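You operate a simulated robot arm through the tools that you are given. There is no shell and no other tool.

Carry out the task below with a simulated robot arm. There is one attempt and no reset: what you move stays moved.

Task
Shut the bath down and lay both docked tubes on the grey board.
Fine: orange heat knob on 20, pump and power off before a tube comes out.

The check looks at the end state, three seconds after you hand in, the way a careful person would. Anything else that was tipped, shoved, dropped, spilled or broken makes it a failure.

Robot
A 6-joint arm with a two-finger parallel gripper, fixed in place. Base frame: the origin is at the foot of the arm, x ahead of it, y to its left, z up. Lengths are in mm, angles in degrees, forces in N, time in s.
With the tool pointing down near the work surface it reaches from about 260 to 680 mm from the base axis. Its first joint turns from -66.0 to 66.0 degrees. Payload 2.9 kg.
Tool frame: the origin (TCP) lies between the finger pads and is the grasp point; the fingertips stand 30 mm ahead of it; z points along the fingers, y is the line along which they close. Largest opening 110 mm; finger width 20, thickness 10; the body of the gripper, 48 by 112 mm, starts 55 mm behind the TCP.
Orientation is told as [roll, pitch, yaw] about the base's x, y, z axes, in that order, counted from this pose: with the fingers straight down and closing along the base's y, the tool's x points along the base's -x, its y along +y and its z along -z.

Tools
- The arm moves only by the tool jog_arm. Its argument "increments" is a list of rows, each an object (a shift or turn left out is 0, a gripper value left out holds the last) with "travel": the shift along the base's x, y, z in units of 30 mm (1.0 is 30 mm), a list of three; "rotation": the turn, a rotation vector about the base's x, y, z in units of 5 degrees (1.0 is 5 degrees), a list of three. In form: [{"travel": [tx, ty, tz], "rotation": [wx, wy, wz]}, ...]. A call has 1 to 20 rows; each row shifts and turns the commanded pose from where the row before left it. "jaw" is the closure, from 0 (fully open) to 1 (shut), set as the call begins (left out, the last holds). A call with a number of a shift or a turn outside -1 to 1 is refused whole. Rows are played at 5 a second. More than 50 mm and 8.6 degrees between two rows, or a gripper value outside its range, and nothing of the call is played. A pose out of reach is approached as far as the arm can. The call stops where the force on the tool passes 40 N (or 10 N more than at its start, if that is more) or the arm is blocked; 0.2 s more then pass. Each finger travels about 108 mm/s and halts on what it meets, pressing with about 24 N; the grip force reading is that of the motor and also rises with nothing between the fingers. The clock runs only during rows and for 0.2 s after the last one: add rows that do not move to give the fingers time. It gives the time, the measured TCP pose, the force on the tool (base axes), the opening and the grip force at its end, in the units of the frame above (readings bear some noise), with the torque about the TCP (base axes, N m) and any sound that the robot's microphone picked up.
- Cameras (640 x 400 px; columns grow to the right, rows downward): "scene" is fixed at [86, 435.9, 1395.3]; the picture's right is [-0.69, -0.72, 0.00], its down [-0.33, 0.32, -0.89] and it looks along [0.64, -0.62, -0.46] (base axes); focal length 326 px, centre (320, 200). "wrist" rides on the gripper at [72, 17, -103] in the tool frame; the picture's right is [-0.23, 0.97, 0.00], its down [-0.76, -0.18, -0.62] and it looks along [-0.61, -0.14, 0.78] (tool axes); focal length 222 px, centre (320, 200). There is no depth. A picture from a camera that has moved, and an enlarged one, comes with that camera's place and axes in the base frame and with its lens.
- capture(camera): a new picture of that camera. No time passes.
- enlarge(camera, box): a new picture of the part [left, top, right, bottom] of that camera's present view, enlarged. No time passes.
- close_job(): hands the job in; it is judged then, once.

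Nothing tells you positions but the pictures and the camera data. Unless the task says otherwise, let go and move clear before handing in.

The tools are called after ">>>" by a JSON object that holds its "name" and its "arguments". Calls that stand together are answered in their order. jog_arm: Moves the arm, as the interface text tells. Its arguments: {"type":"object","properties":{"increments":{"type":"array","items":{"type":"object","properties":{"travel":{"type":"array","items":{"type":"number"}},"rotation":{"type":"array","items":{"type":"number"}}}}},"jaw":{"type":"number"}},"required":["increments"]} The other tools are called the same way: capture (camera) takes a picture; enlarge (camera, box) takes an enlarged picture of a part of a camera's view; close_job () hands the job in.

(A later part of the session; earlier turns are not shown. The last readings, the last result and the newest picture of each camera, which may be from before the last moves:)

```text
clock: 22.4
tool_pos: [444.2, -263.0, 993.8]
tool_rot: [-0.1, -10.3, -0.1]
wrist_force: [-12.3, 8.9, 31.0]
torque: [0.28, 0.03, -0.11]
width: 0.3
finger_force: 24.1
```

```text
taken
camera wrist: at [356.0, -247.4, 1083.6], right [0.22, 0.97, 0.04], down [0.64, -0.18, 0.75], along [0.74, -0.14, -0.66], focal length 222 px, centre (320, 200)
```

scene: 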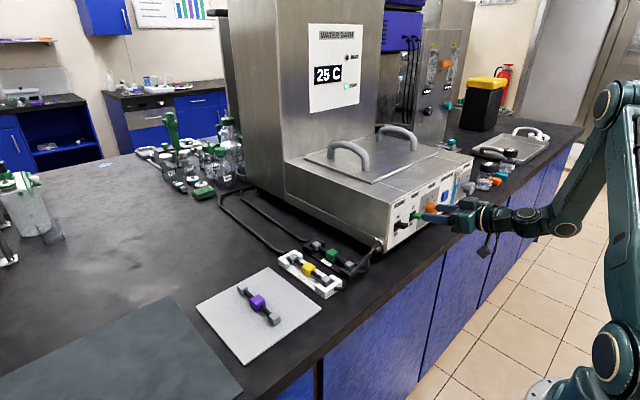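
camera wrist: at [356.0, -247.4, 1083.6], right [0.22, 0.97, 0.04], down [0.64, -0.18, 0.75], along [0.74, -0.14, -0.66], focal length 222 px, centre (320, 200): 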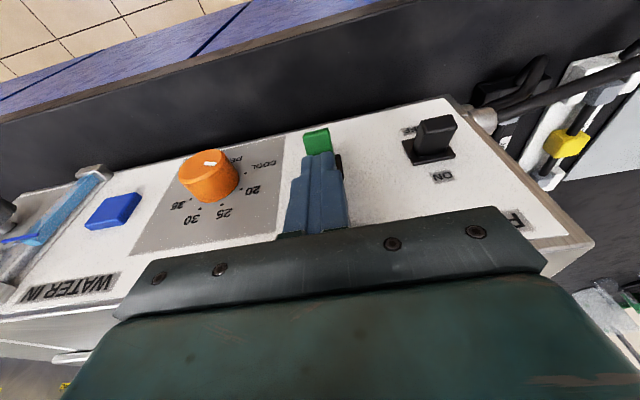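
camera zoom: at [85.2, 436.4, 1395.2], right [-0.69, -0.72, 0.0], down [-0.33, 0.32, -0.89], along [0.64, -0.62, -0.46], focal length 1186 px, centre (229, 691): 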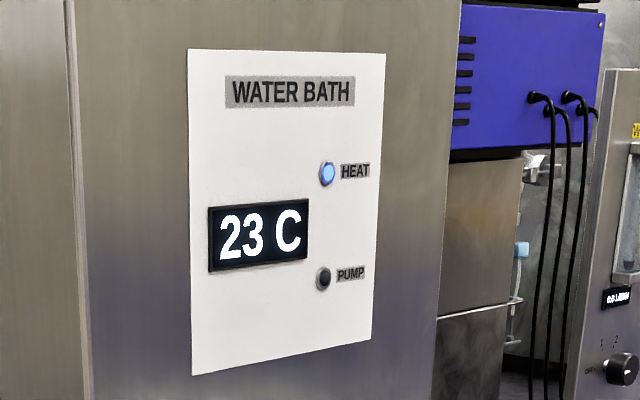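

The PUMP lamp is out and the paddle is down. I'll raise, shift to the power paddle at y ≈ −191, and check alignment.

>>> {"name": "jog_arm", "arguments": {"increments": [{"travel": [0, 0, 0.5]}, {"travel": [0, 0, 0.9]}, {"travel": [0, 0.81, 0]}, {"travel": [0, 0.81, 0]}, {"travel": [0, 0.81, 0]}, {}]}}

>>> {"name": "capture", "arguments": {"camera": "wrist"}}

>>> {"name": "enlarge", "arguments": {"camera": "scene", "box": [370, 150, 490, 260]}}

>>> {"name": "enlarge", "arguments": {"camera": "scene", "box": [290, 10, 400, 120]}}

```text
clock: 23.8
tool_pos: [442.9, -190.8, 1033.9]
tool_rot: [0.1, -10.0, -0.2]
wrist_force: [-0.4, -0.1, 0.0]
torque: [-0.01, 0.03, 0.02]
width: 0.0
finger_force: 23.3
```

```text
taken
camera wrist: at [356.9, -174.8, 1123.9], right [0.23, 0.97, 0.04], down [0.64, -0.18, 0.75], along [0.73, -0.14, -0.66], focal length 222 px, centre (320, 200)
```

wrist: 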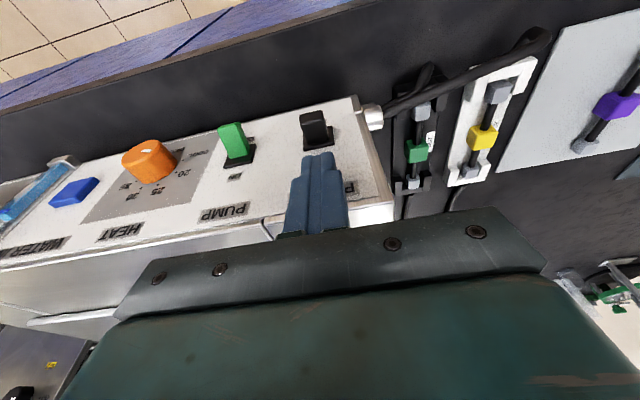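

```text
3.64 times, centred on (430, 205) of scene
camera zoom: at [86.0, 435.9, 1395.3], right [-0.69, -0.72, 0.0], down [-0.33, 0.32, -0.89], along [0.64, -0.62, -0.46], focal length 1186 px, centre (-80, 182)
```

zoom: 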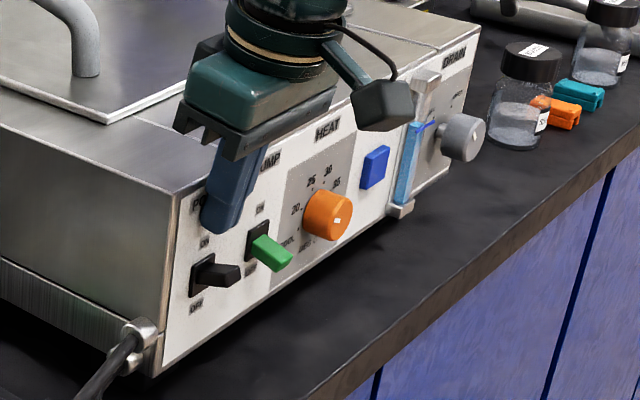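

```text
3.64 times, centred on (345, 65) of scene
camera zoom: at [86.0, 435.9, 1395.3], right [-0.69, -0.72, 0.0], down [-0.33, 0.32, -0.89], along [0.64, -0.62, -0.46], focal length 1186 px, centre (229, 691)
```

zoom: 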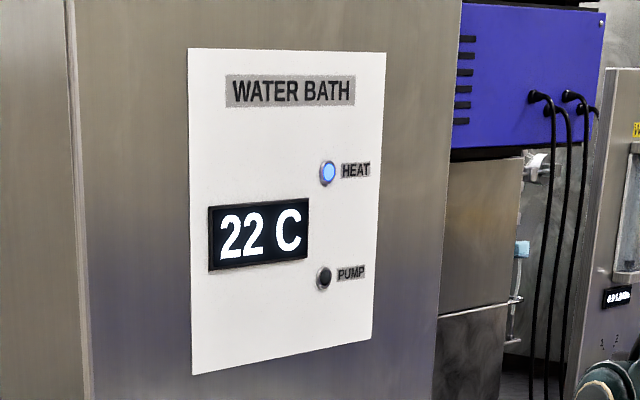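

Pump stays off and the fingers line up with the power paddle just as before. Pushing it down now.

>>> {"name": "jog_arm", "arguments": {"increments": [{"travel": [0, 0, -0.25]}, {"travel": [0, 0, -0.25]}, {"travel": [0, 0, -0.25]}, {"travel": [0, 0, -0.1]}, {"travel": [0, 0, -0.1]}, {"travel": [0, 0, -0.1]}, {"travel": [0, 0, -0.1]}, {"travel": [0, 0, -0.1]}, {"travel": [0, 0, -0.1]}, {"travel": [0, 0, -0.08]}, {}]}}

>>> {"name": "enlarge", "arguments": {"camera": "scene", "box": [370, 150, 490, 260]}}

>>> {"name": "enlarge", "arguments": {"camera": "scene", "box": [290, 10, 400, 120]}}

```text
clock: 26.4
tool_pos: [443.5, -191.6, 993.5]
tool_rot: [0.1, -10.1, -0.1]
wrist_force: [-6.3, 2.1, 7.5]
torque: [0.01, 0.07, -0.01]
width: 0.2
finger_force: 23.7
stopped in row 11: the force on the tool passed its limit at 41 N (the readings are from after the stop); the commanded pose is now the measured one
```

```text
3.64 times, centred on (430, 205) of scene
camera zoom: at [85.7, 436.0, 1395.3], right [-0.69, -0.72, 0.0], down [-0.33, 0.32, -0.89], along [0.64, -0.62, -0.46], focal length 1186 px, centre (-80, 182)
```

zoom: 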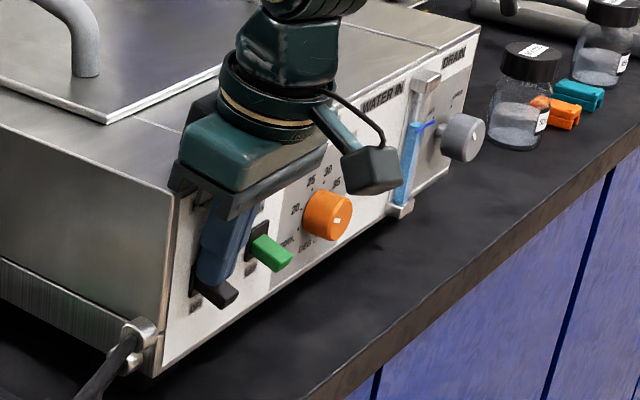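

```text
3.64 times, centred on (345, 65) of scene
camera zoom: at [85.7, 436.0, 1395.3], right [-0.69, -0.72, 0.0], down [-0.33, 0.32, -0.89], along [0.64, -0.62, -0.46], focal length 1186 px, centre (229, 691)
```

zoom: 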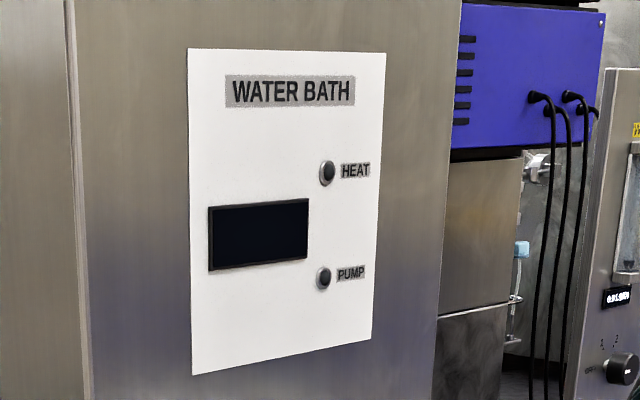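

Power is off — display and lamps dark. I'll raise, bring the tool vertical, open, and move over toward the docks and the grey board for a look from above.

>>> {"name": "jog_arm", "arguments": {"increments": [{"travel": [-0.1, 0, 0.5]}, {"travel": [-0.1, 0, 0.9]}, {"travel": [0, 0, 0.9], "rotation": [0, 1, 0]}, {"travel": [0, 0, 0.9], "rotation": [0, 1, 0]}, {"travel": [0, 0.8, 0.9]}, {"travel": [0, 0.9, 0.4]}, {"travel": [0, 0.9, 0]}, {"travel": [0, 0.9, 0]}, {"travel": [0, 0.9, 0]}, {"travel": [0, 0.9, 0]}, {"travel": [0, 0.9, 0]}, {"travel": [0, 0.9, 0]}, {}], "jaw": 0.4}}

>>> {"name": "capture", "arguments": {"camera": "wrist"}}

>>> {"name": "capture", "arguments": {"camera": "scene"}}

```text
clock: 29.2
tool_pos: [440.1, 21.9, 1127.6]
tool_rot: [-0.1, -0.2, -0.2]
wrist_force: [0.1, -0.2, -0.6]
torque: [-0.02, 0.0, 0.0]
width: 65.9
finger_force: 0.0
```

```text
taken
camera wrist: at [368.0, 37.7, 1231.8], right [0.23, 0.97, 0.0], down [0.76, -0.18, 0.63], along [0.61, -0.14, -0.78], focal length 222 px, centre (320, 200)
```

wrist: 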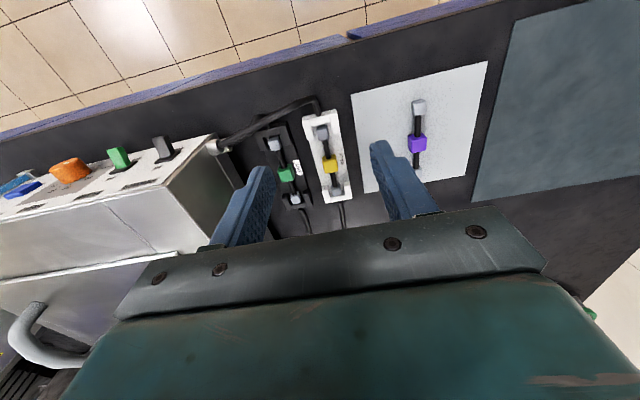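

```text
taken
```

scene: 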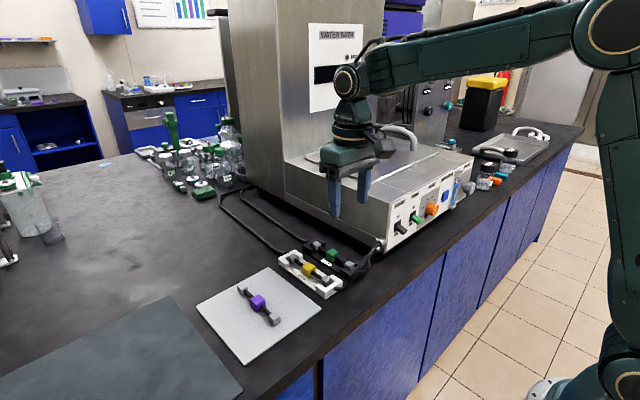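

>>> {"name": "enlarge", "arguments": {"camera": "wrist", "box": [240, 80, 400, 240]}}

>>> {"name": "enlarge", "arguments": {"camera": "wrist", "box": [330, 40, 520, 220]}}

>>> {"name": "enlarge", "arguments": {"camera": "scene", "box": [180, 225, 400, 370]}}

>>> {"name": "enlarge", "arguments": {"camera": "scene", "box": [270, 225, 370, 305]}}

```text
2.50 times, centred on (320, 160) of wrist
camera zoom: at [368.0, 37.7, 1231.8], right [0.23, 0.97, 0.0], down [0.76, -0.18, 0.63], along [0.61, -0.14, -0.78], focal length 555 px, centre (320, 300)
```

zoom: 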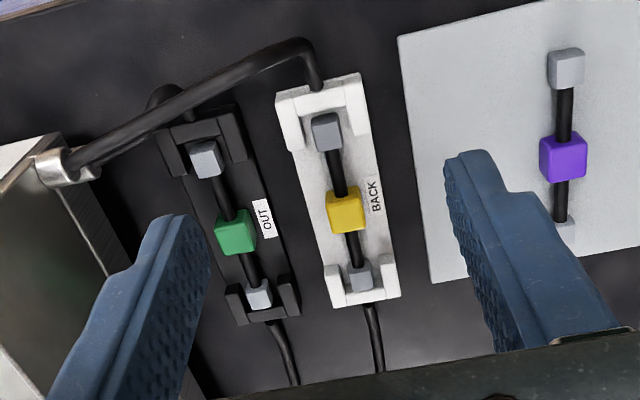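

```text
2.22 times, centred on (425, 130) of wrist
camera zoom: at [368.0, 37.7, 1231.8], right [0.23, 0.97, 0.0], down [0.76, -0.18, 0.63], along [0.61, -0.14, -0.78], focal length 494 px, centre (87, 356)
```

zoom: 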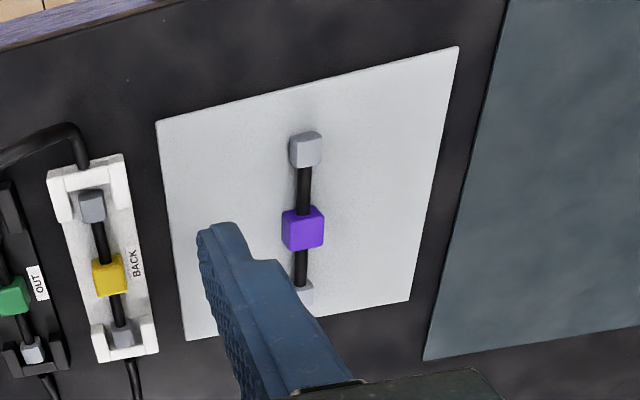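

```text
2.76 times, centred on (290, 298) of scene
camera zoom: at [86.0, 435.9, 1395.3], right [-0.69, -0.72, 0.0], down [-0.33, 0.32, -0.89], along [0.64, -0.62, -0.46], focal length 900 px, centre (403, -69)
```

zoom: 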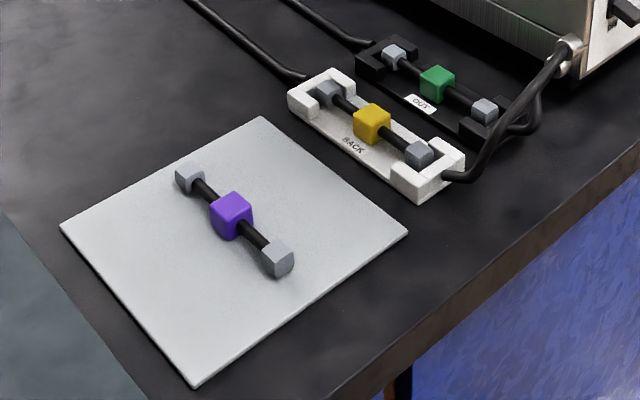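

```text
5.00 times, centred on (320, 265) of scene
camera zoom: at [86.0, 435.9, 1395.3], right [-0.69, -0.72, 0.0], down [-0.33, 0.32, -0.89], along [0.64, -0.62, -0.46], focal length 1630 px, centre (320, -125)
```

zoom: 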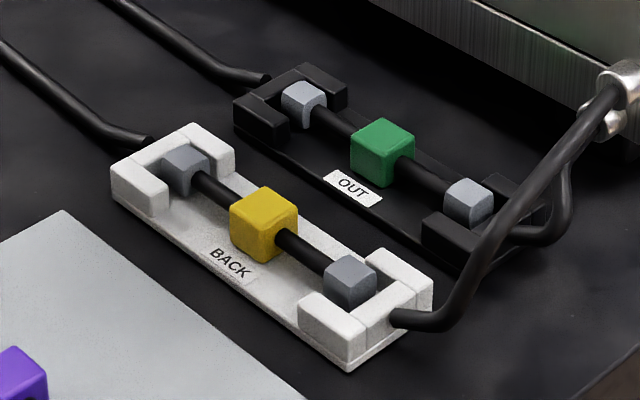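

Both docked tubes lie along x: yellow cube at about (571, 8), green at about (571, −78), cube centres near z 867; the light grey board spans x 466–664, y 65–265 with the purple tube at y ≈ 165. I'll move in closer to measure heights.

>>> {"name": "jog_arm", "arguments": {"increments": [{"travel": [0.1, -0.2, -0.6]}, {"travel": [0.2, -0.3, -0.8]}, {"travel": [0.2, -0.3, -0.8]}, {"travel": [0.2, -0.3, -0.8]}, {"travel": [0.2, -0.3, -0.8]}, {"travel": [0.1, -0.3, -0.8]}, {"travel": [0, -0.2, -0.4]}, {}], "jaw": 0.0}}

>>> {"name": "capture", "arguments": {"camera": "wrist"}}

>>> {"name": "enlarge", "arguments": {"camera": "wrist", "box": [240, 90, 440, 220]}}

```text
clock: 31.0
tool_pos: [469.6, -36.2, 979.2]
tool_rot: [0.0, -0.2, -0.2]
wrist_force: [0.1, -0.4, -0.1]
torque: [0.02, 0.0, 0.0]
width: 109.9
finger_force: 0.0
```

```text
taken
camera wrist: at [398.0, -19.1, 1083.4], right [0.23, 0.97, 0.0], down [0.76, -0.18, 0.63], along [0.61, -0.14, -0.78], focal length 222 px, centre (320, 200)
```

wrist: 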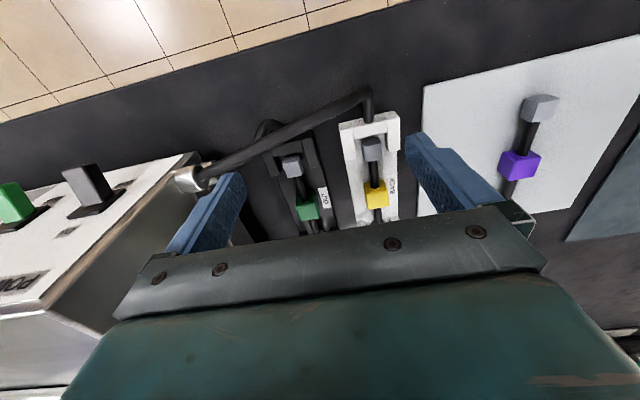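

```text
3.08 times, centred on (340, 155) of wrist
camera zoom: at [398.0, -19.1, 1083.4], right [0.23, 0.97, 0.0], down [0.76, -0.18, 0.63], along [0.61, -0.14, -0.78], focal length 684 px, centre (258, 338)
```

zoom: 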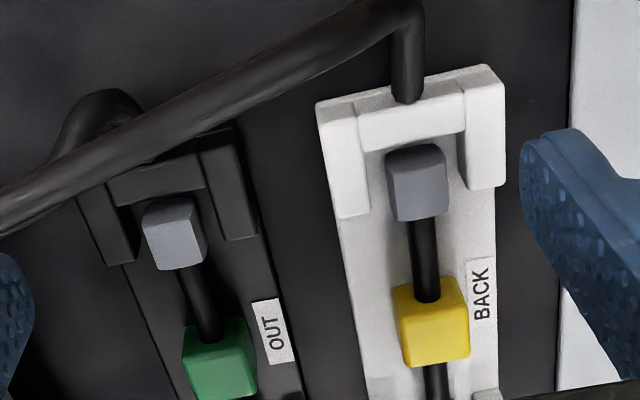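

The cubes are about 22 mm with tops near z 878; the bath hose arches out toward the robot (z ≈ 930 at x ≈ 445), clear of a straight vertical lift. I'll go above the yellow cube with the fingers at 60 mm and check alignment.

>>> {"name": "jog_arm", "arguments": {"increments": [{"travel": [0, 0, 0.7]}, {"travel": [0.85, 0.372, 0]}, {"travel": [0.85, 0.372, 0]}, {"travel": [0.85, 0.372, 0]}, {"travel": [0.85, 0.372, -0.3]}, {"travel": [0, 0, -0.6]}, {}], "jaw": 0.45}}

>>> {"name": "capture", "arguments": {"camera": "wrist"}}

>>> {"name": "enlarge", "arguments": {"camera": "scene", "box": [270, 205, 390, 305]}}

```text
clock: 32.6
tool_pos: [569.7, 11.1, 973.2]
tool_rot: [-0.1, -0.1, -0.1]
wrist_force: [0.4, 0.3, -0.8]
torque: [-0.01, 0.05, 0.01]
width: 60.4
finger_force: 0.1
```

```text
taken
camera wrist: at [499.0, 26.6, 1077.1], right [0.23, 0.97, 0.0], down [0.76, -0.18, 0.63], along [0.61, -0.14, -0.78], focal length 222 px, centre (320, 200)
```

wrist: 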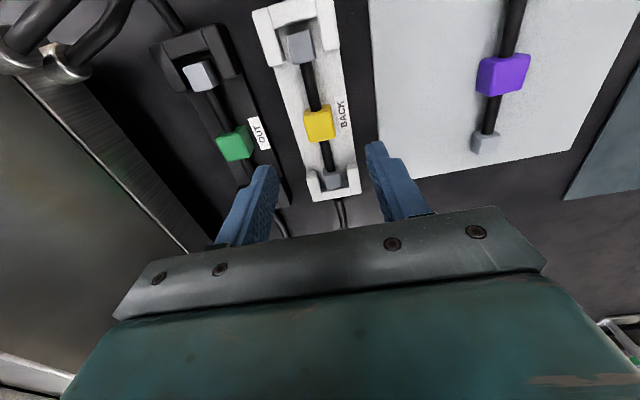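

```text
4.00 times, centred on (330, 255) of scene
camera zoom: at [86.0, 435.9, 1395.3], right [-0.69, -0.72, 0.0], down [-0.33, 0.32, -0.89], along [0.64, -0.62, -0.46], focal length 1304 px, centre (280, -20)
```

zoom: 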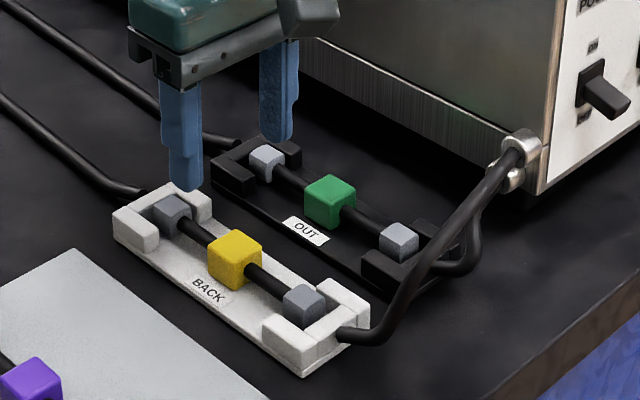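

>>> {"name": "enlarge", "arguments": {"camera": "wrist", "box": [260, 80, 380, 200]}}

>>> {"name": "enlarge", "arguments": {"camera": "wrist", "box": [150, 30, 300, 200]}}

```text
3.33 times, centred on (320, 140) of wrist
camera zoom: at [499.0, 26.6, 1077.1], right [0.23, 0.97, 0.0], down [0.76, -0.18, 0.63], along [0.61, -0.14, -0.78], focal length 740 px, centre (320, 400)
```

zoom: 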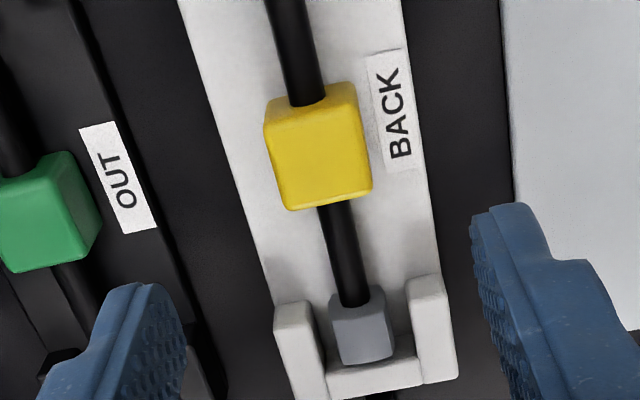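

```text
2.35 times, centred on (225, 115) of wrist
camera zoom: at [499.0, 26.6, 1077.1], right [0.23, 0.97, 0.0], down [0.76, -0.18, 0.63], along [0.61, -0.14, -0.78], focal length 523 px, centre (544, 400)
```

zoom: 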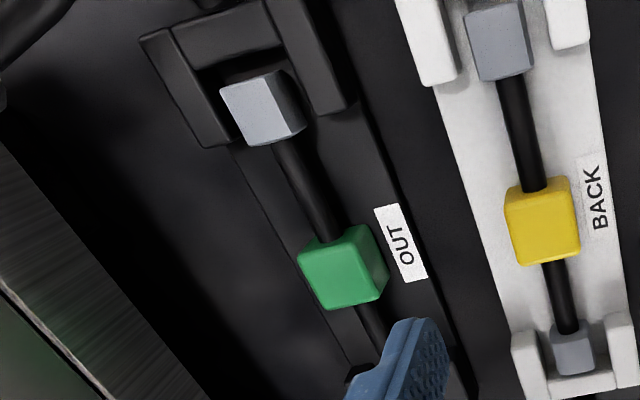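

The yellow cube's top centre is at (571, 10), matching the TCP. I'll lower until the fingertips are just above the dock plate and check.

>>> {"name": "jog_arm", "arguments": {"increments": [{"travel": [0, 0, -0.7]}, {"travel": [0, 0, -0.7]}, {"travel": [0, 0, -0.6]}, {"travel": [0, 0, -0.4]}, {"travel": [0, 0, -0.3]}, {}]}}

>>> {"name": "capture", "arguments": {"camera": "wrist"}}

>>> {"name": "enlarge", "arguments": {"camera": "scene", "box": [270, 205, 390, 305]}}

```text
clock: 34.0
tool_pos: [569.6, 10.5, 890.8]
tool_rot: [0.1, -0.2, -0.1]
wrist_force: [-1.0, -0.7, 0.0]
torque: [-0.02, 0.02, 0.01]
width: 60.4
finger_force: 0.1
```

```text
taken
camera wrist: at [498.7, 26.2, 994.7], right [0.23, 0.97, 0.0], down [0.76, -0.18, 0.63], along [0.61, -0.14, -0.78], focal length 222 px, centre (320, 200)
```

wrist: 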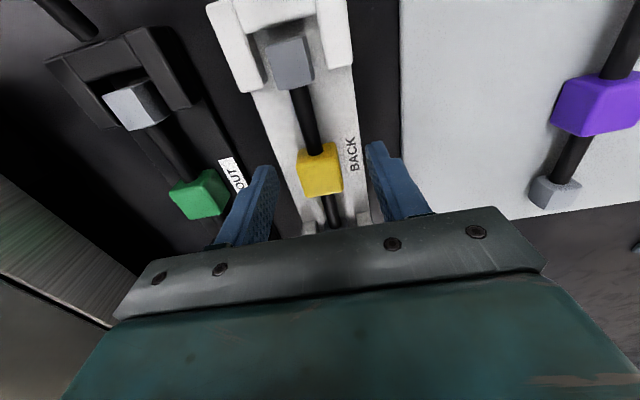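

```text
4.00 times, centred on (330, 255) of scene
camera zoom: at [86.0, 435.9, 1395.3], right [-0.69, -0.72, 0.0], down [-0.33, 0.32, -0.89], along [0.64, -0.62, -0.46], focal length 1304 px, centre (280, -20)
```

zoom: 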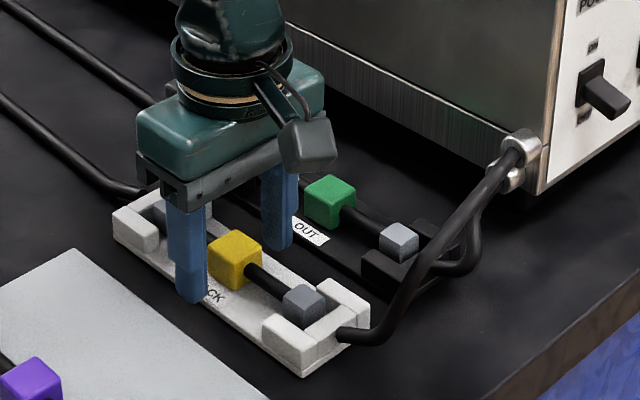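

Fingers straddle the yellow cube without contact. Closing on it.

>>> {"name": "jog_arm", "arguments": {"increments": [{"travel": [0, 0.02, 0]}, {}, {}, {}], "jaw": 1}}

>>> {"name": "capture", "arguments": {"camera": "wrist"}}

```text
clock: 35.0
tool_pos: [568.7, 10.2, 890.9]
tool_rot: [0.0, -0.3, 0.0]
wrist_force: [0.8, 0.3, -0.3]
torque: [-0.01, 0.0, -0.02]
width: 24.8
finger_force: 24.4
```

```text
taken
camera wrist: at [498.7, 26.8, 994.9], right [0.23, 0.97, 0.0], down [0.76, -0.18, 0.63], along [0.61, -0.14, -0.78], focal length 222 px, centre (320, 200)
```

wrist: 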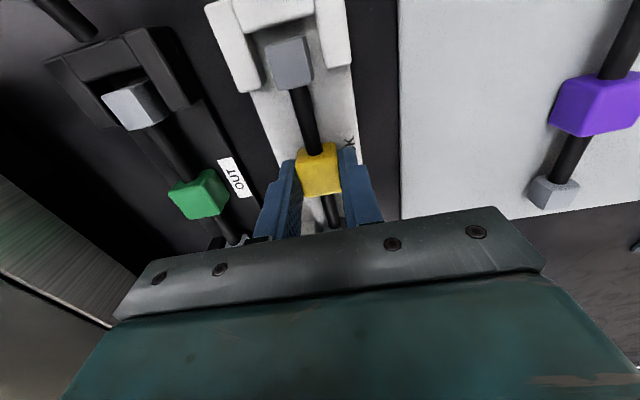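

Gripped at 24.8 mm with practically no side force. I'll lift slowly a few millimetres first and watch the force.

>>> {"name": "jog_arm", "arguments": {"increments": [{"travel": [0, 0, 0.1]}, {"travel": [0, 0, 0.15]}, {"travel": [0, 0, 0.25]}, {"travel": [0, 0, 0.25]}, {}]}}

>>> {"name": "capture", "arguments": {"camera": "wrist"}}

>>> {"name": "enlarge", "arguments": {"camera": "scene", "box": [270, 205, 390, 305]}}

```text
clock: 36.2
tool_pos: [572.2, 10.7, 913.5]
tool_rot: [0.0, -0.2, -0.1]
wrist_force: [-0.7, -0.4, -0.3]
torque: [0.0, 0.0, -0.01]
width: 24.9
finger_force: 23.5
```

```text
taken
camera wrist: at [499.6, 26.6, 1017.6], right [0.23, 0.97, 0.0], down [0.76, -0.18, 0.63], along [0.61, -0.14, -0.78], focal length 222 px, centre (320, 200)
```

wrist: 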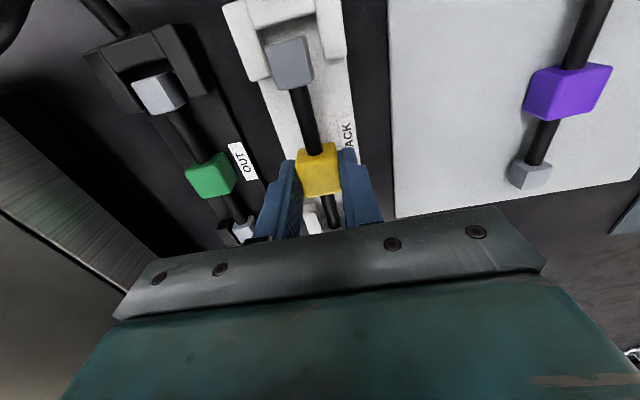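

```text
4.00 times, centred on (330, 255) of scene
camera zoom: at [86.0, 435.9, 1395.3], right [-0.69, -0.72, 0.0], down [-0.33, 0.32, -0.89], along [0.64, -0.62, -0.46], focal length 1304 px, centre (280, -20)
```

zoom: 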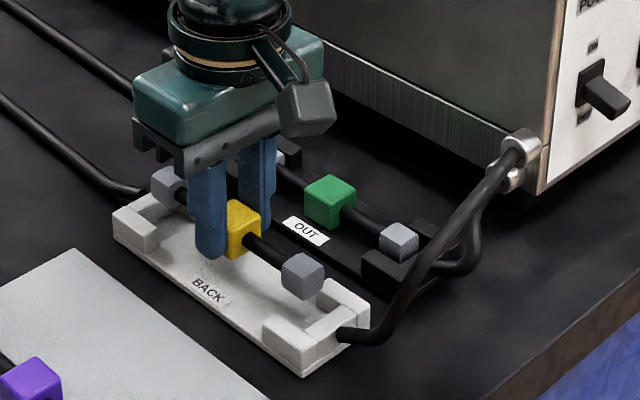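

The yellow tube is free of its dock and level. I'll raise it and carry it over to the far side of the board (y ≈ 226), well above the purple tube.

>>> {"name": "jog_arm", "arguments": {"increments": [{"travel": [0, 0, 0.6]}, {"travel": [0, 0, 0.8]}, {"travel": [0, 0.4, 0.6]}, {"travel": [0, 0.8, 0]}, {"travel": [0, 0.9, 0]}, {"travel": [0, 0.9, 0]}, {"travel": [0, 0.9, 0]}, {"travel": [0, 0.9, 0]}, {"travel": [0, 0.9, 0]}, {"travel": [0, 0.9, 0]}, {"travel": [-0.05, 0.61, 0]}, {}]}}

>>> {"name": "capture", "arguments": {"camera": "wrist"}}

>>> {"name": "enlarge", "arguments": {"camera": "scene", "box": [180, 205, 400, 370]}}

```text
clock: 38.8
tool_pos: [569.2, 225.3, 971.8]
tool_rot: [0.0, -0.2, -0.3]
wrist_force: [-0.1, -1.1, -0.9]
torque: [0.0, 0.01, 0.01]
width: 24.9
finger_force: 23.8
```

```text
taken
camera wrist: at [497.2, 242.7, 1076.0], right [0.23, 0.97, 0.0], down [0.76, -0.18, 0.63], along [0.61, -0.14, -0.78], focal length 222 px, centre (320, 200)
```

wrist: 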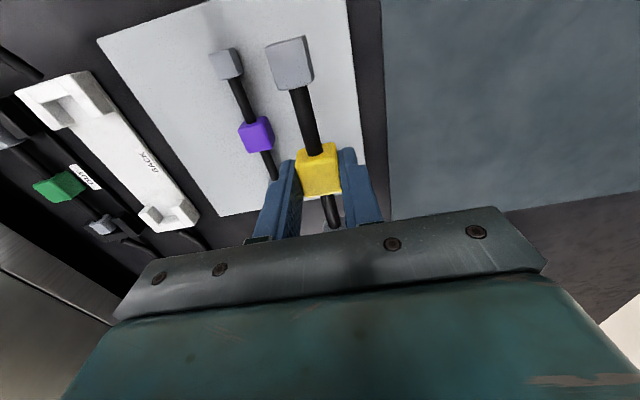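

```text
2.42 times, centred on (290, 288) of scene
camera zoom: at [86.0, 435.9, 1395.3], right [-0.69, -0.72, 0.0], down [-0.33, 0.32, -0.89], along [0.64, -0.62, -0.46], focal length 791 px, centre (393, -12)
```

zoom: 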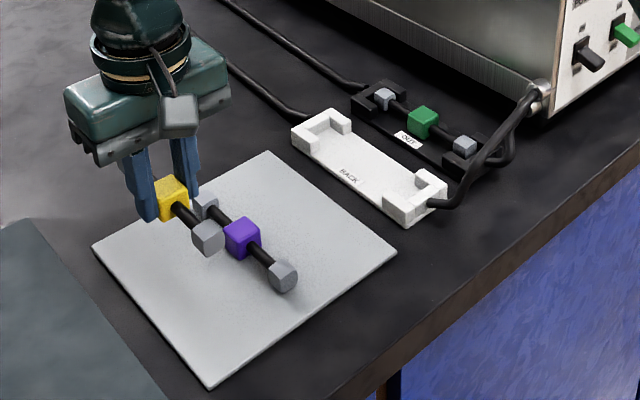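

Yellow hangs level over the board's far side, ~60 mm clear of the purple tube. Lowering most of the way.

>>> {"name": "jog_arm", "arguments": {"increments": [{"travel": [0, 0, -0.6]}, {"travel": [0, 0, -0.7]}, {"travel": [0, 0, -0.6]}, {"travel": [0, 0, -0.4]}, {"travel": [0, 0, -0.2]}, {}]}}

>>> {"name": "enlarge", "arguments": {"camera": "scene", "box": [200, 225, 340, 345]}}

```text
clock: 40.2
tool_pos: [569.7, 226.0, 897.2]
tool_rot: [-0.1, -0.2, -0.2]
wrist_force: [0.2, -0.4, -0.1]
torque: [-0.04, 0.01, 0.01]
width: 24.7
finger_force: 24.0
```

```text
3.33 times, centred on (270, 285) of scene
camera zoom: at [86.0, 435.9, 1395.3], right [-0.69, -0.72, 0.0], down [-0.33, 0.32, -0.89], along [0.64, -0.62, -0.46], focal length 1087 px, centre (487, -83)
```

zoom: 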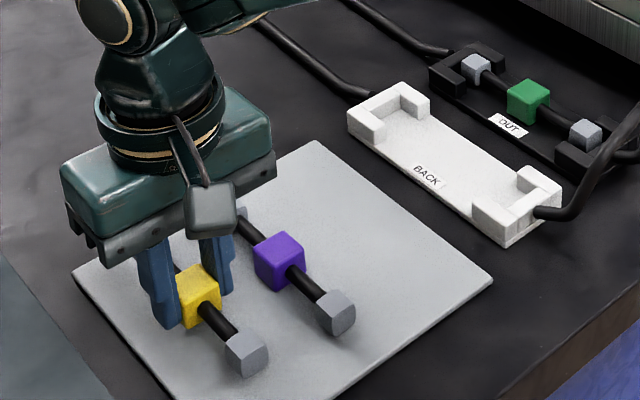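

>>> {"name": "jog_arm", "arguments": {"increments": [{"travel": [0, 0, -0.06]}, {"travel": [0, 0, -0.06]}, {"travel": [0, 0, -0.06]}, {}]}}

```text
clock: 41.2
tool_pos: [569.9, 226.2, 893.6]
tool_rot: [0.0, -0.2, -0.2]
wrist_force: [0.6, 0.6, 0.2]
torque: [0.04, 0.0, 0.0]
width: 25.1
finger_force: 23.5
```

No contact yet; stepping down further in small moves.

>>> {"name": "jog_arm", "arguments": {"increments": [{"travel": [0, 0, -0.05]}, {"travel": [0, 0, -0.05]}, {}]}}

>>> {"name": "enlarge", "arguments": {"camera": "scene", "box": [200, 245, 300, 345]}}

```text
clock: 42.0
tool_pos: [569.2, 225.7, 891.0]
tool_rot: [0.0, -0.2, -0.2]
wrist_force: [0.4, 0.0, -1.3]
torque: [0.01, 0.0, 0.01]
width: 24.9
finger_force: 24.2
```

```text
4.00 times, centred on (250, 295) of scene
camera zoom: at [86.0, 435.9, 1395.3], right [-0.69, -0.72, 0.0], down [-0.33, 0.32, -0.89], along [0.64, -0.62, -0.46], focal length 1304 px, centre (600, -180)
```

zoom: 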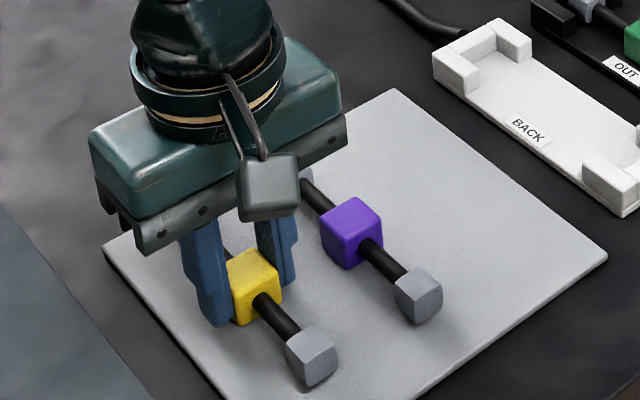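

>>> {"name": "jog_arm", "arguments": {"increments": [{"travel": [0, 0, -0.05]}, {"travel": [0, 0, -0.05]}, {}]}}

```text
clock: 42.8
tool_pos: [568.9, 225.9, 890.4]
tool_rot: [0.1, -0.3, -0.1]
wrist_force: [-2.1, -0.7, 13.2]
torque: [-0.04, 0.12, 0.01]
width: 24.9
finger_force: 23.7
```

Contact with the board (13 N). I'll relieve slightly, then open the fingers.

>>> {"name": "jog_arm", "arguments": {"increments": [{"travel": [0, 0, 0.03]}, {}]}}

>>> {"name": "jog_arm", "arguments": {"increments": [{}, {}, {}], "jaw": 0.5}}

>>> {"name": "capture", "arguments": {"camera": "wrist"}}

>>> {"name": "enlarge", "arguments": {"camera": "scene", "box": [200, 245, 300, 345]}}

```text
clock: 43.4
tool_pos: [568.8, 226.9, 889.6]
tool_rot: [0.1, -0.4, -0.2]
wrist_force: [3.8, -0.4, 9.7]
torque: [-0.03, -0.09, -0.02]
width: 25.1
finger_force: 23.4
```

```text
clock: 44.2
tool_pos: [568.8, 227.0, 887.6]
tool_rot: [0.0, -0.2, -0.1]
wrist_force: [0.3, 0.4, -0.1]
torque: [0.01, -0.02, 0.01]
width: 54.9
finger_force: 0.0
```

```text
taken
camera wrist: at [497.5, 243.1, 992.4], right [0.23, 0.97, 0.0], down [0.76, -0.18, 0.63], along [0.61, -0.14, -0.78], focal length 222 px, centre (320, 200)
```

wrist: 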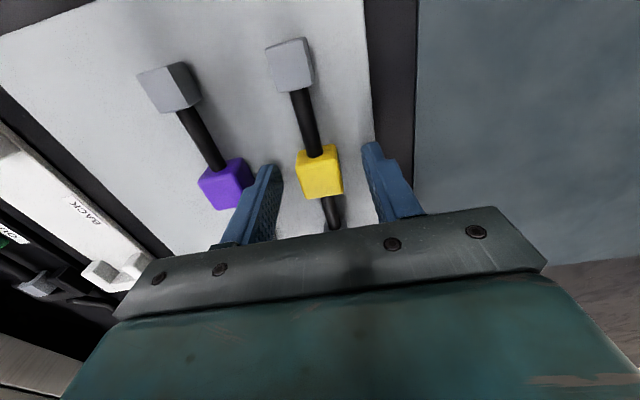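

```text
4.00 times, centred on (250, 295) of scene
camera zoom: at [86.0, 435.9, 1395.3], right [-0.69, -0.72, 0.0], down [-0.33, 0.32, -0.89], along [0.64, -0.62, -0.46], focal length 1304 px, centre (600, -180)
```

zoom: 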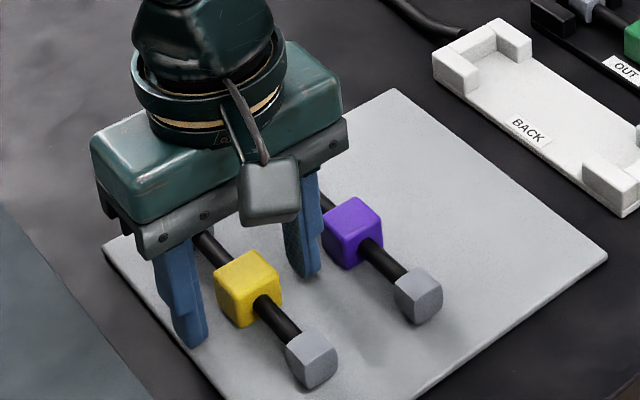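

Yellow rests flat on the board, well clear of purple. I'll rise straight up and move across to above the green tube.

>>> {"name": "jog_arm", "arguments": {"increments": [{"travel": [0, 0, 0.5]}, {"travel": [0, 0, 0.8]}, {"travel": [0, 0, 0.9]}, {"travel": [0, 0, 0.9]}, {"travel": [0, -0.5, 0.5]}, {"travel": [0, -0.9, 0]}, {"travel": [0, -0.96, 0]}, {"travel": [0, -0.96, 0]}, {"travel": [0, -0.96, 0]}, {"travel": [0, -0.96, 0]}, {"travel": [0, -0.96, 0]}, {"travel": [0, -0.96, 0]}, {"travel": [0, -0.96, 0]}, {"travel": [0, -0.96, 0]}, {"travel": [0.04, -0.96, -0.4]}, {"travel": [0, -0.08, -0.4]}, {}]}}

>>> {"name": "capture", "arguments": {"camera": "wrist"}}

>>> {"name": "enlarge", "arguments": {"camera": "wrist", "box": [250, 70, 390, 200]}}

>>> {"name": "capture", "arguments": {"camera": "scene"}}

```text
clock: 47.8
tool_pos: [569.3, -77.6, 971.8]
tool_rot: [0.0, -0.2, -0.2]
wrist_force: [-0.4, 0.1, -0.9]
torque: [0.02, 0.0, 0.02]
width: 55.2
finger_force: 0.1
```

```text
taken
camera wrist: at [498.8, -61.7, 1075.6], right [0.23, 0.97, 0.0], down [0.76, -0.18, 0.63], along [0.61, -0.14, -0.78], focal length 222 px, centre (320, 200)
```

wrist: 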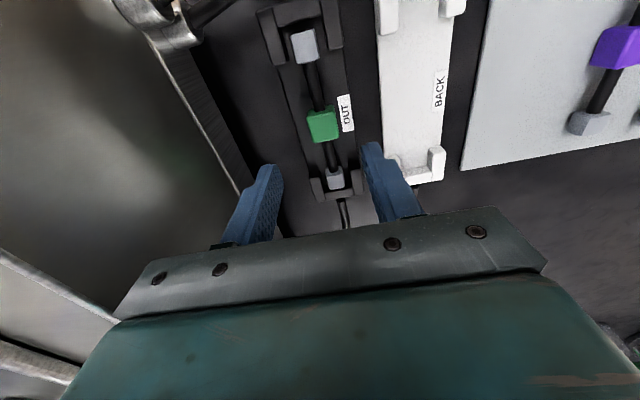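

```text
3.08 times, centred on (320, 135) of wrist
camera zoom: at [498.8, -61.7, 1075.6], right [0.23, 0.97, 0.0], down [0.76, -0.18, 0.63], along [0.61, -0.14, -0.78], focal length 684 px, centre (320, 400)
```

zoom: 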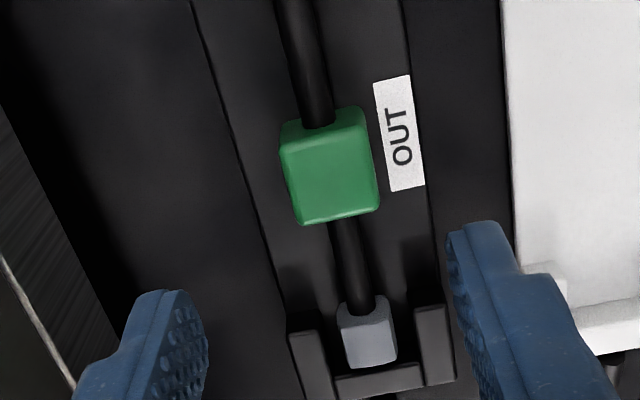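

```text
taken
```

scene: 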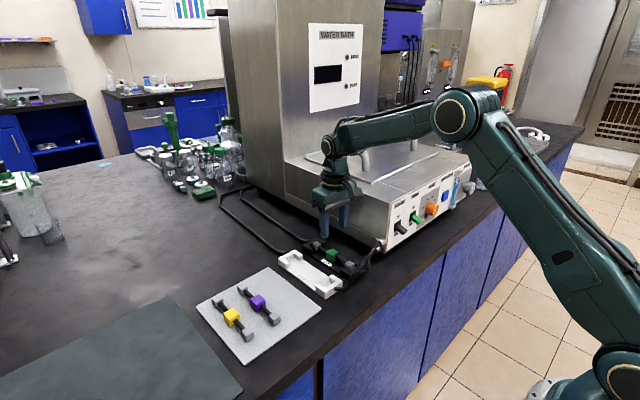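

The green cube's top is at about (572, −75), roughly 3.6 mm to +y of the TCP. I'll correct and lower as before.

>>> {"name": "jog_arm", "arguments": {"increments": [{"travel": [0.03, 0.12, 0]}, {"travel": [0, 0, -0.7]}, {"travel": [0, 0, -0.7]}, {"travel": [0, 0, -0.6]}, {"travel": [0, 0, -0.4]}, {"travel": [0, 0, -0.28]}, {}]}}

>>> {"name": "capture", "arguments": {"camera": "wrist"}}

>>> {"name": "enlarge", "arguments": {"camera": "wrist", "box": [220, 100, 420, 250]}}

>>> {"name": "enlarge", "arguments": {"camera": "scene", "box": [290, 185, 400, 295]}}

```text
clock: 49.4
tool_pos: [570.9, -72.6, 891.1]
tool_rot: [0.0, -0.2, -0.3]
wrist_force: [-0.4, -0.1, -0.1]
torque: [-0.01, 0.02, -0.03]
width: 54.8
finger_force: 0.0
```

```text
taken
camera wrist: at [499.3, -56.5, 995.2], right [0.23, 0.97, 0.0], down [0.76, -0.18, 0.63], along [0.61, -0.14, -0.78], focal length 222 px, centre (320, 200)
```

wrist: 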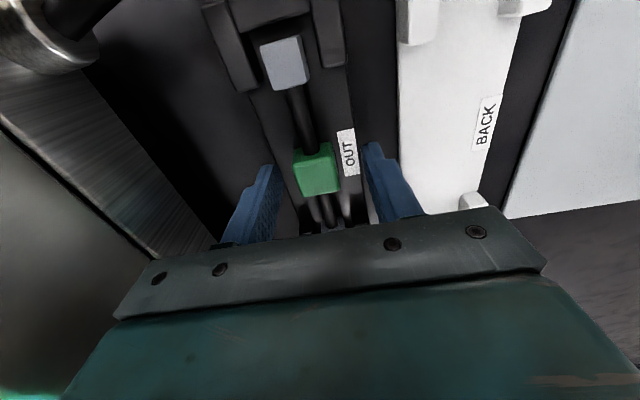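

```text
2.67 times, centred on (320, 175) of wrist
camera zoom: at [499.3, -56.5, 995.2], right [0.23, 0.97, 0.0], down [0.76, -0.18, 0.63], along [0.61, -0.14, -0.78], focal length 592 px, centre (320, 267)
```

zoom: 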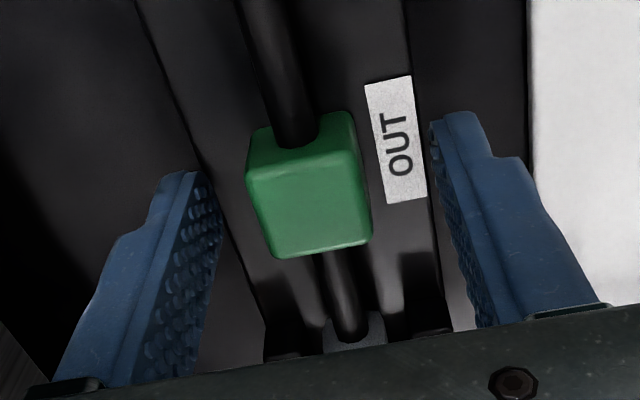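

```text
3.64 times, centred on (345, 240) of scene
camera zoom: at [86.0, 435.9, 1395.3], right [-0.69, -0.72, 0.0], down [-0.33, 0.32, -0.89], along [0.64, -0.62, -0.46], focal length 1186 px, centre (229, 54)
```

zoom: 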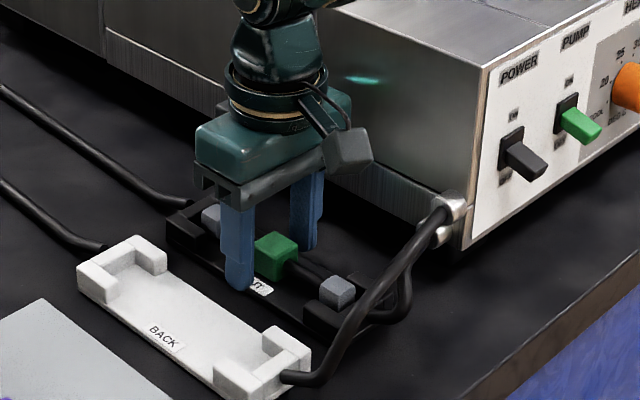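

The cube is about 1.5 mm to −y of the TCP; I'll correct and close.

>>> {"name": "jog_arm", "arguments": {"increments": [{"travel": [0.02, -0.05, 0]}, {}]}}

>>> {"name": "jog_arm", "arguments": {"increments": [{}, {}, {}], "jaw": 1}}

>>> {"name": "capture", "arguments": {"camera": "wrist"}}

```text
clock: 50.0
tool_pos: [571.7, -74.0, 890.1]
tool_rot: [0.0, -0.2, -0.1]
wrist_force: [-0.2, 0.7, -0.1]
torque: [0.0, -0.01, -0.01]
width: 54.8
finger_force: 0.0
```

```text
clock: 50.8
tool_pos: [569.7, -73.8, 891.5]
tool_rot: [-0.1, -0.1, -0.1]
wrist_force: [-0.3, 0.8, -0.3]
torque: [0.02, 0.0, 0.0]
width: 24.9
finger_force: 24.4
```

```text
taken
camera wrist: at [500.2, -58.0, 995.3], right [0.23, 0.97, 0.0], down [0.76, -0.18, 0.63], along [0.61, -0.14, -0.78], focal length 222 px, centre (320, 200)
```

wrist: 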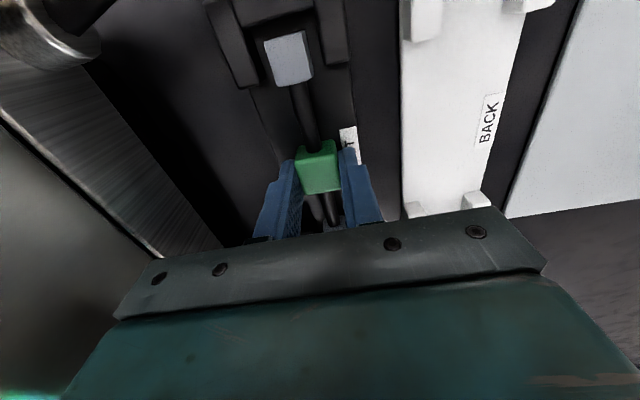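

Green is gripped at 24.9 mm with no side force. Lifting slowly first.

>>> {"name": "jog_arm", "arguments": {"increments": [{"travel": [0, 0, 0.1]}, {"travel": [0, 0, 0.15]}, {"travel": [0, 0, 0.25]}, {"travel": [0, 0, 0.25]}, {}]}}

>>> {"name": "enlarge", "arguments": {"camera": "scene", "box": [290, 185, 400, 295]}}

>>> {"name": "capture", "arguments": {"camera": "wrist"}}

```text
clock: 52.0
tool_pos: [573.2, -74.8, 912.9]
tool_rot: [0.0, -0.2, -0.2]
wrist_force: [-0.6, 0.3, -0.1]
torque: [0.0, 0.0, 0.01]
width: 24.8
finger_force: 24.3
```

```text
3.64 times, centred on (345, 240) of scene
camera zoom: at [86.0, 435.9, 1395.3], right [-0.69, -0.72, 0.0], down [-0.33, 0.32, -0.89], along [0.64, -0.62, -0.46], focal length 1186 px, centre (229, 54)
```

zoom: 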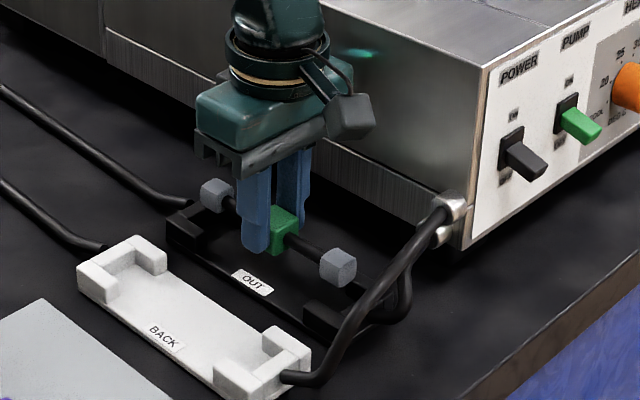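

```text
taken
camera wrist: at [501.1, -59.0, 1018.1], right [0.23, 0.97, 0.0], down [0.76, -0.18, 0.63], along [0.61, -0.14, -0.78], focal length 222 px, centre (320, 200)
```

wrist: 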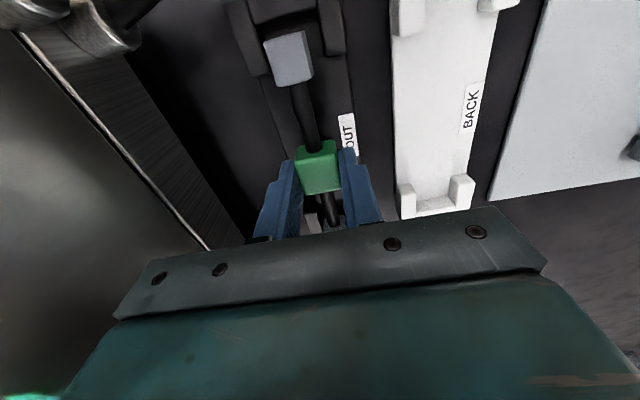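

Green is free and level. Raising and carrying it over to the near side of the board (y ≈ 104).

>>> {"name": "jog_arm", "arguments": {"increments": [{"travel": [0, 0, 0.7]}, {"travel": [0, 0, 0.8]}, {"travel": [0, 0.4, 0.6]}, {"travel": [0, 0.8, 0]}, {"travel": [0, 0.9, 0]}, {"travel": [0, 0.9, 0]}, {"travel": [0, 0.9, 0]}, {"travel": [-0.05, 0.9, 0]}, {"travel": [-0.05, 0.8, 0]}, {"travel": [0, 0.4, 0]}, {}]}}

>>> {"name": "capture", "arguments": {"camera": "wrist"}}

>>> {"name": "enlarge", "arguments": {"camera": "scene", "box": [180, 205, 400, 370]}}

```text
clock: 54.4
tool_pos: [569.1, 106.4, 977.6]
tool_rot: [0.0, -0.2, -0.2]
wrist_force: [0.2, 0.3, 0.6]
torque: [0.01, 0.0, -0.02]
width: 25.1
finger_force: 23.9
```

```text
taken
camera wrist: at [497.0, 122.6, 1081.5], right [0.23, 0.97, 0.0], down [0.76, -0.18, 0.63], along [0.61, -0.14, -0.78], focal length 222 px, centre (320, 200)
```

wrist: 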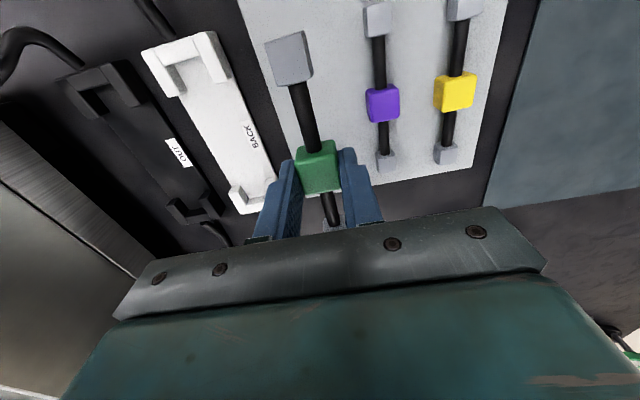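

```text
2.42 times, centred on (290, 288) of scene
camera zoom: at [86.0, 435.9, 1395.3], right [-0.69, -0.72, 0.0], down [-0.33, 0.32, -0.89], along [0.64, -0.62, -0.46], focal length 791 px, centre (393, -12)
```

zoom: 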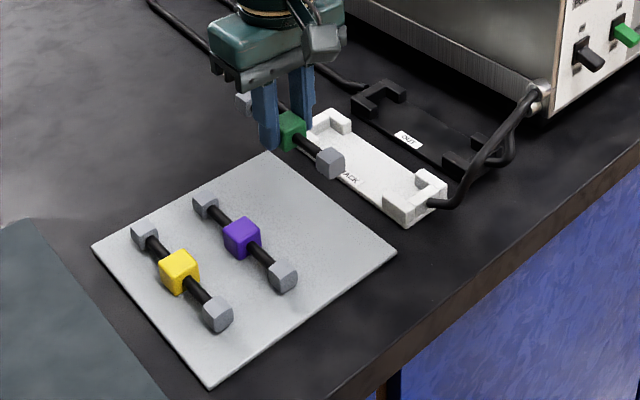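

Green hangs over the near side of the board with good spacing. Lowering.

>>> {"name": "jog_arm", "arguments": {"increments": [{"travel": [0, 0, -0.7]}, {"travel": [0, 0, -0.7]}, {"travel": [0, 0, -0.7]}, {"travel": [0, 0, -0.4]}, {"travel": [0, 0, -0.25]}, {"travel": [0, 0, -0.1]}, {}]}}

>>> {"name": "enlarge", "arguments": {"camera": "scene", "box": [200, 225, 340, 345]}}

```text
clock: 56.0
tool_pos: [568.9, 104.9, 890.9]
tool_rot: [0.0, -0.1, -0.2]
wrist_force: [-0.1, -0.5, -1.1]
torque: [-0.02, 0.02, -0.01]
width: 24.9
finger_force: 24.4
```

```text
3.33 times, centred on (270, 285) of scene
camera zoom: at [86.0, 435.9, 1395.3], right [-0.69, -0.72, 0.0], down [-0.33, 0.32, -0.89], along [0.64, -0.62, -0.46], focal length 1087 px, centre (487, -83)
```

zoom: 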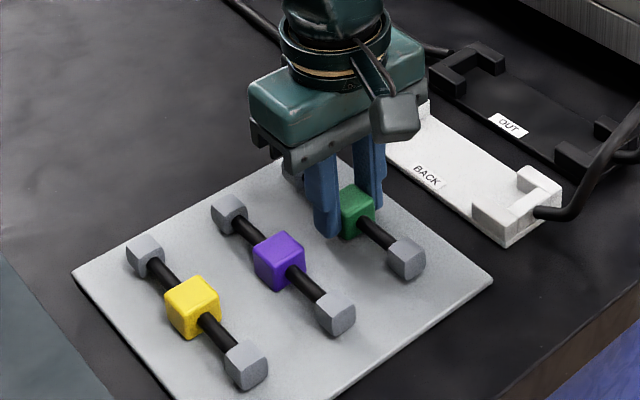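

>>> {"name": "jog_arm", "arguments": {"increments": [{"travel": [0, 0, -0.04]}, {"travel": [0, 0, -0.04]}, {}]}}

```text
clock: 56.8
tool_pos: [569.1, 105.9, 889.3]
tool_rot: [0.0, -0.3, -0.2]
wrist_force: [-0.8, 0.0, 4.6]
torque: [-0.02, 0.08, 0.0]
width: 24.7
finger_force: 24.4
```

Light contact with the board. Opening the fingers.

>>> {"name": "jog_arm", "arguments": {"increments": [{}, {}, {}], "jaw": 0.5}}

>>> {"name": "capture", "arguments": {"camera": "wrist"}}

>>> {"name": "enlarge", "arguments": {"camera": "scene", "box": [200, 225, 340, 345]}}

```text
clock: 57.6
tool_pos: [568.5, 105.1, 889.1]
tool_rot: [0.0, -0.1, -0.3]
wrist_force: [0.4, 0.8, -1.4]
torque: [-0.01, -0.02, 0.01]
width: 54.9
finger_force: 0.1
```

```text
taken
camera wrist: at [497.7, 121.3, 993.2], right [0.23, 0.97, 0.0], down [0.76, -0.18, 0.63], along [0.61, -0.14, -0.78], focal length 222 px, centre (320, 200)
```

wrist: 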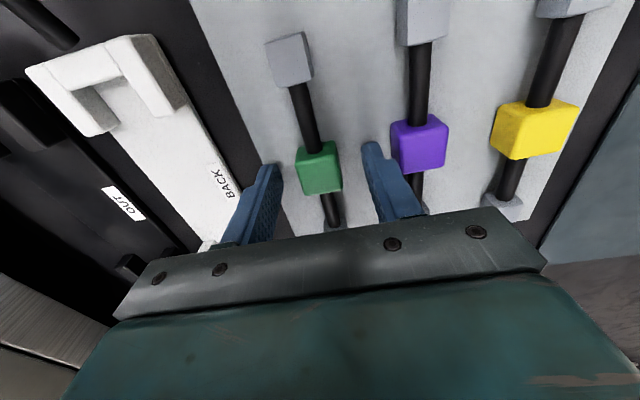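

```text
3.33 times, centred on (270, 285) of scene
camera zoom: at [86.0, 435.9, 1395.3], right [-0.69, -0.72, 0.0], down [-0.33, 0.32, -0.89], along [0.64, -0.62, -0.46], focal length 1087 px, centre (487, -83)
```

zoom: 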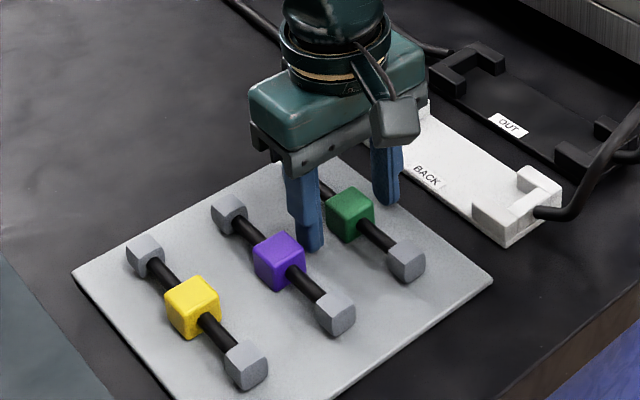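

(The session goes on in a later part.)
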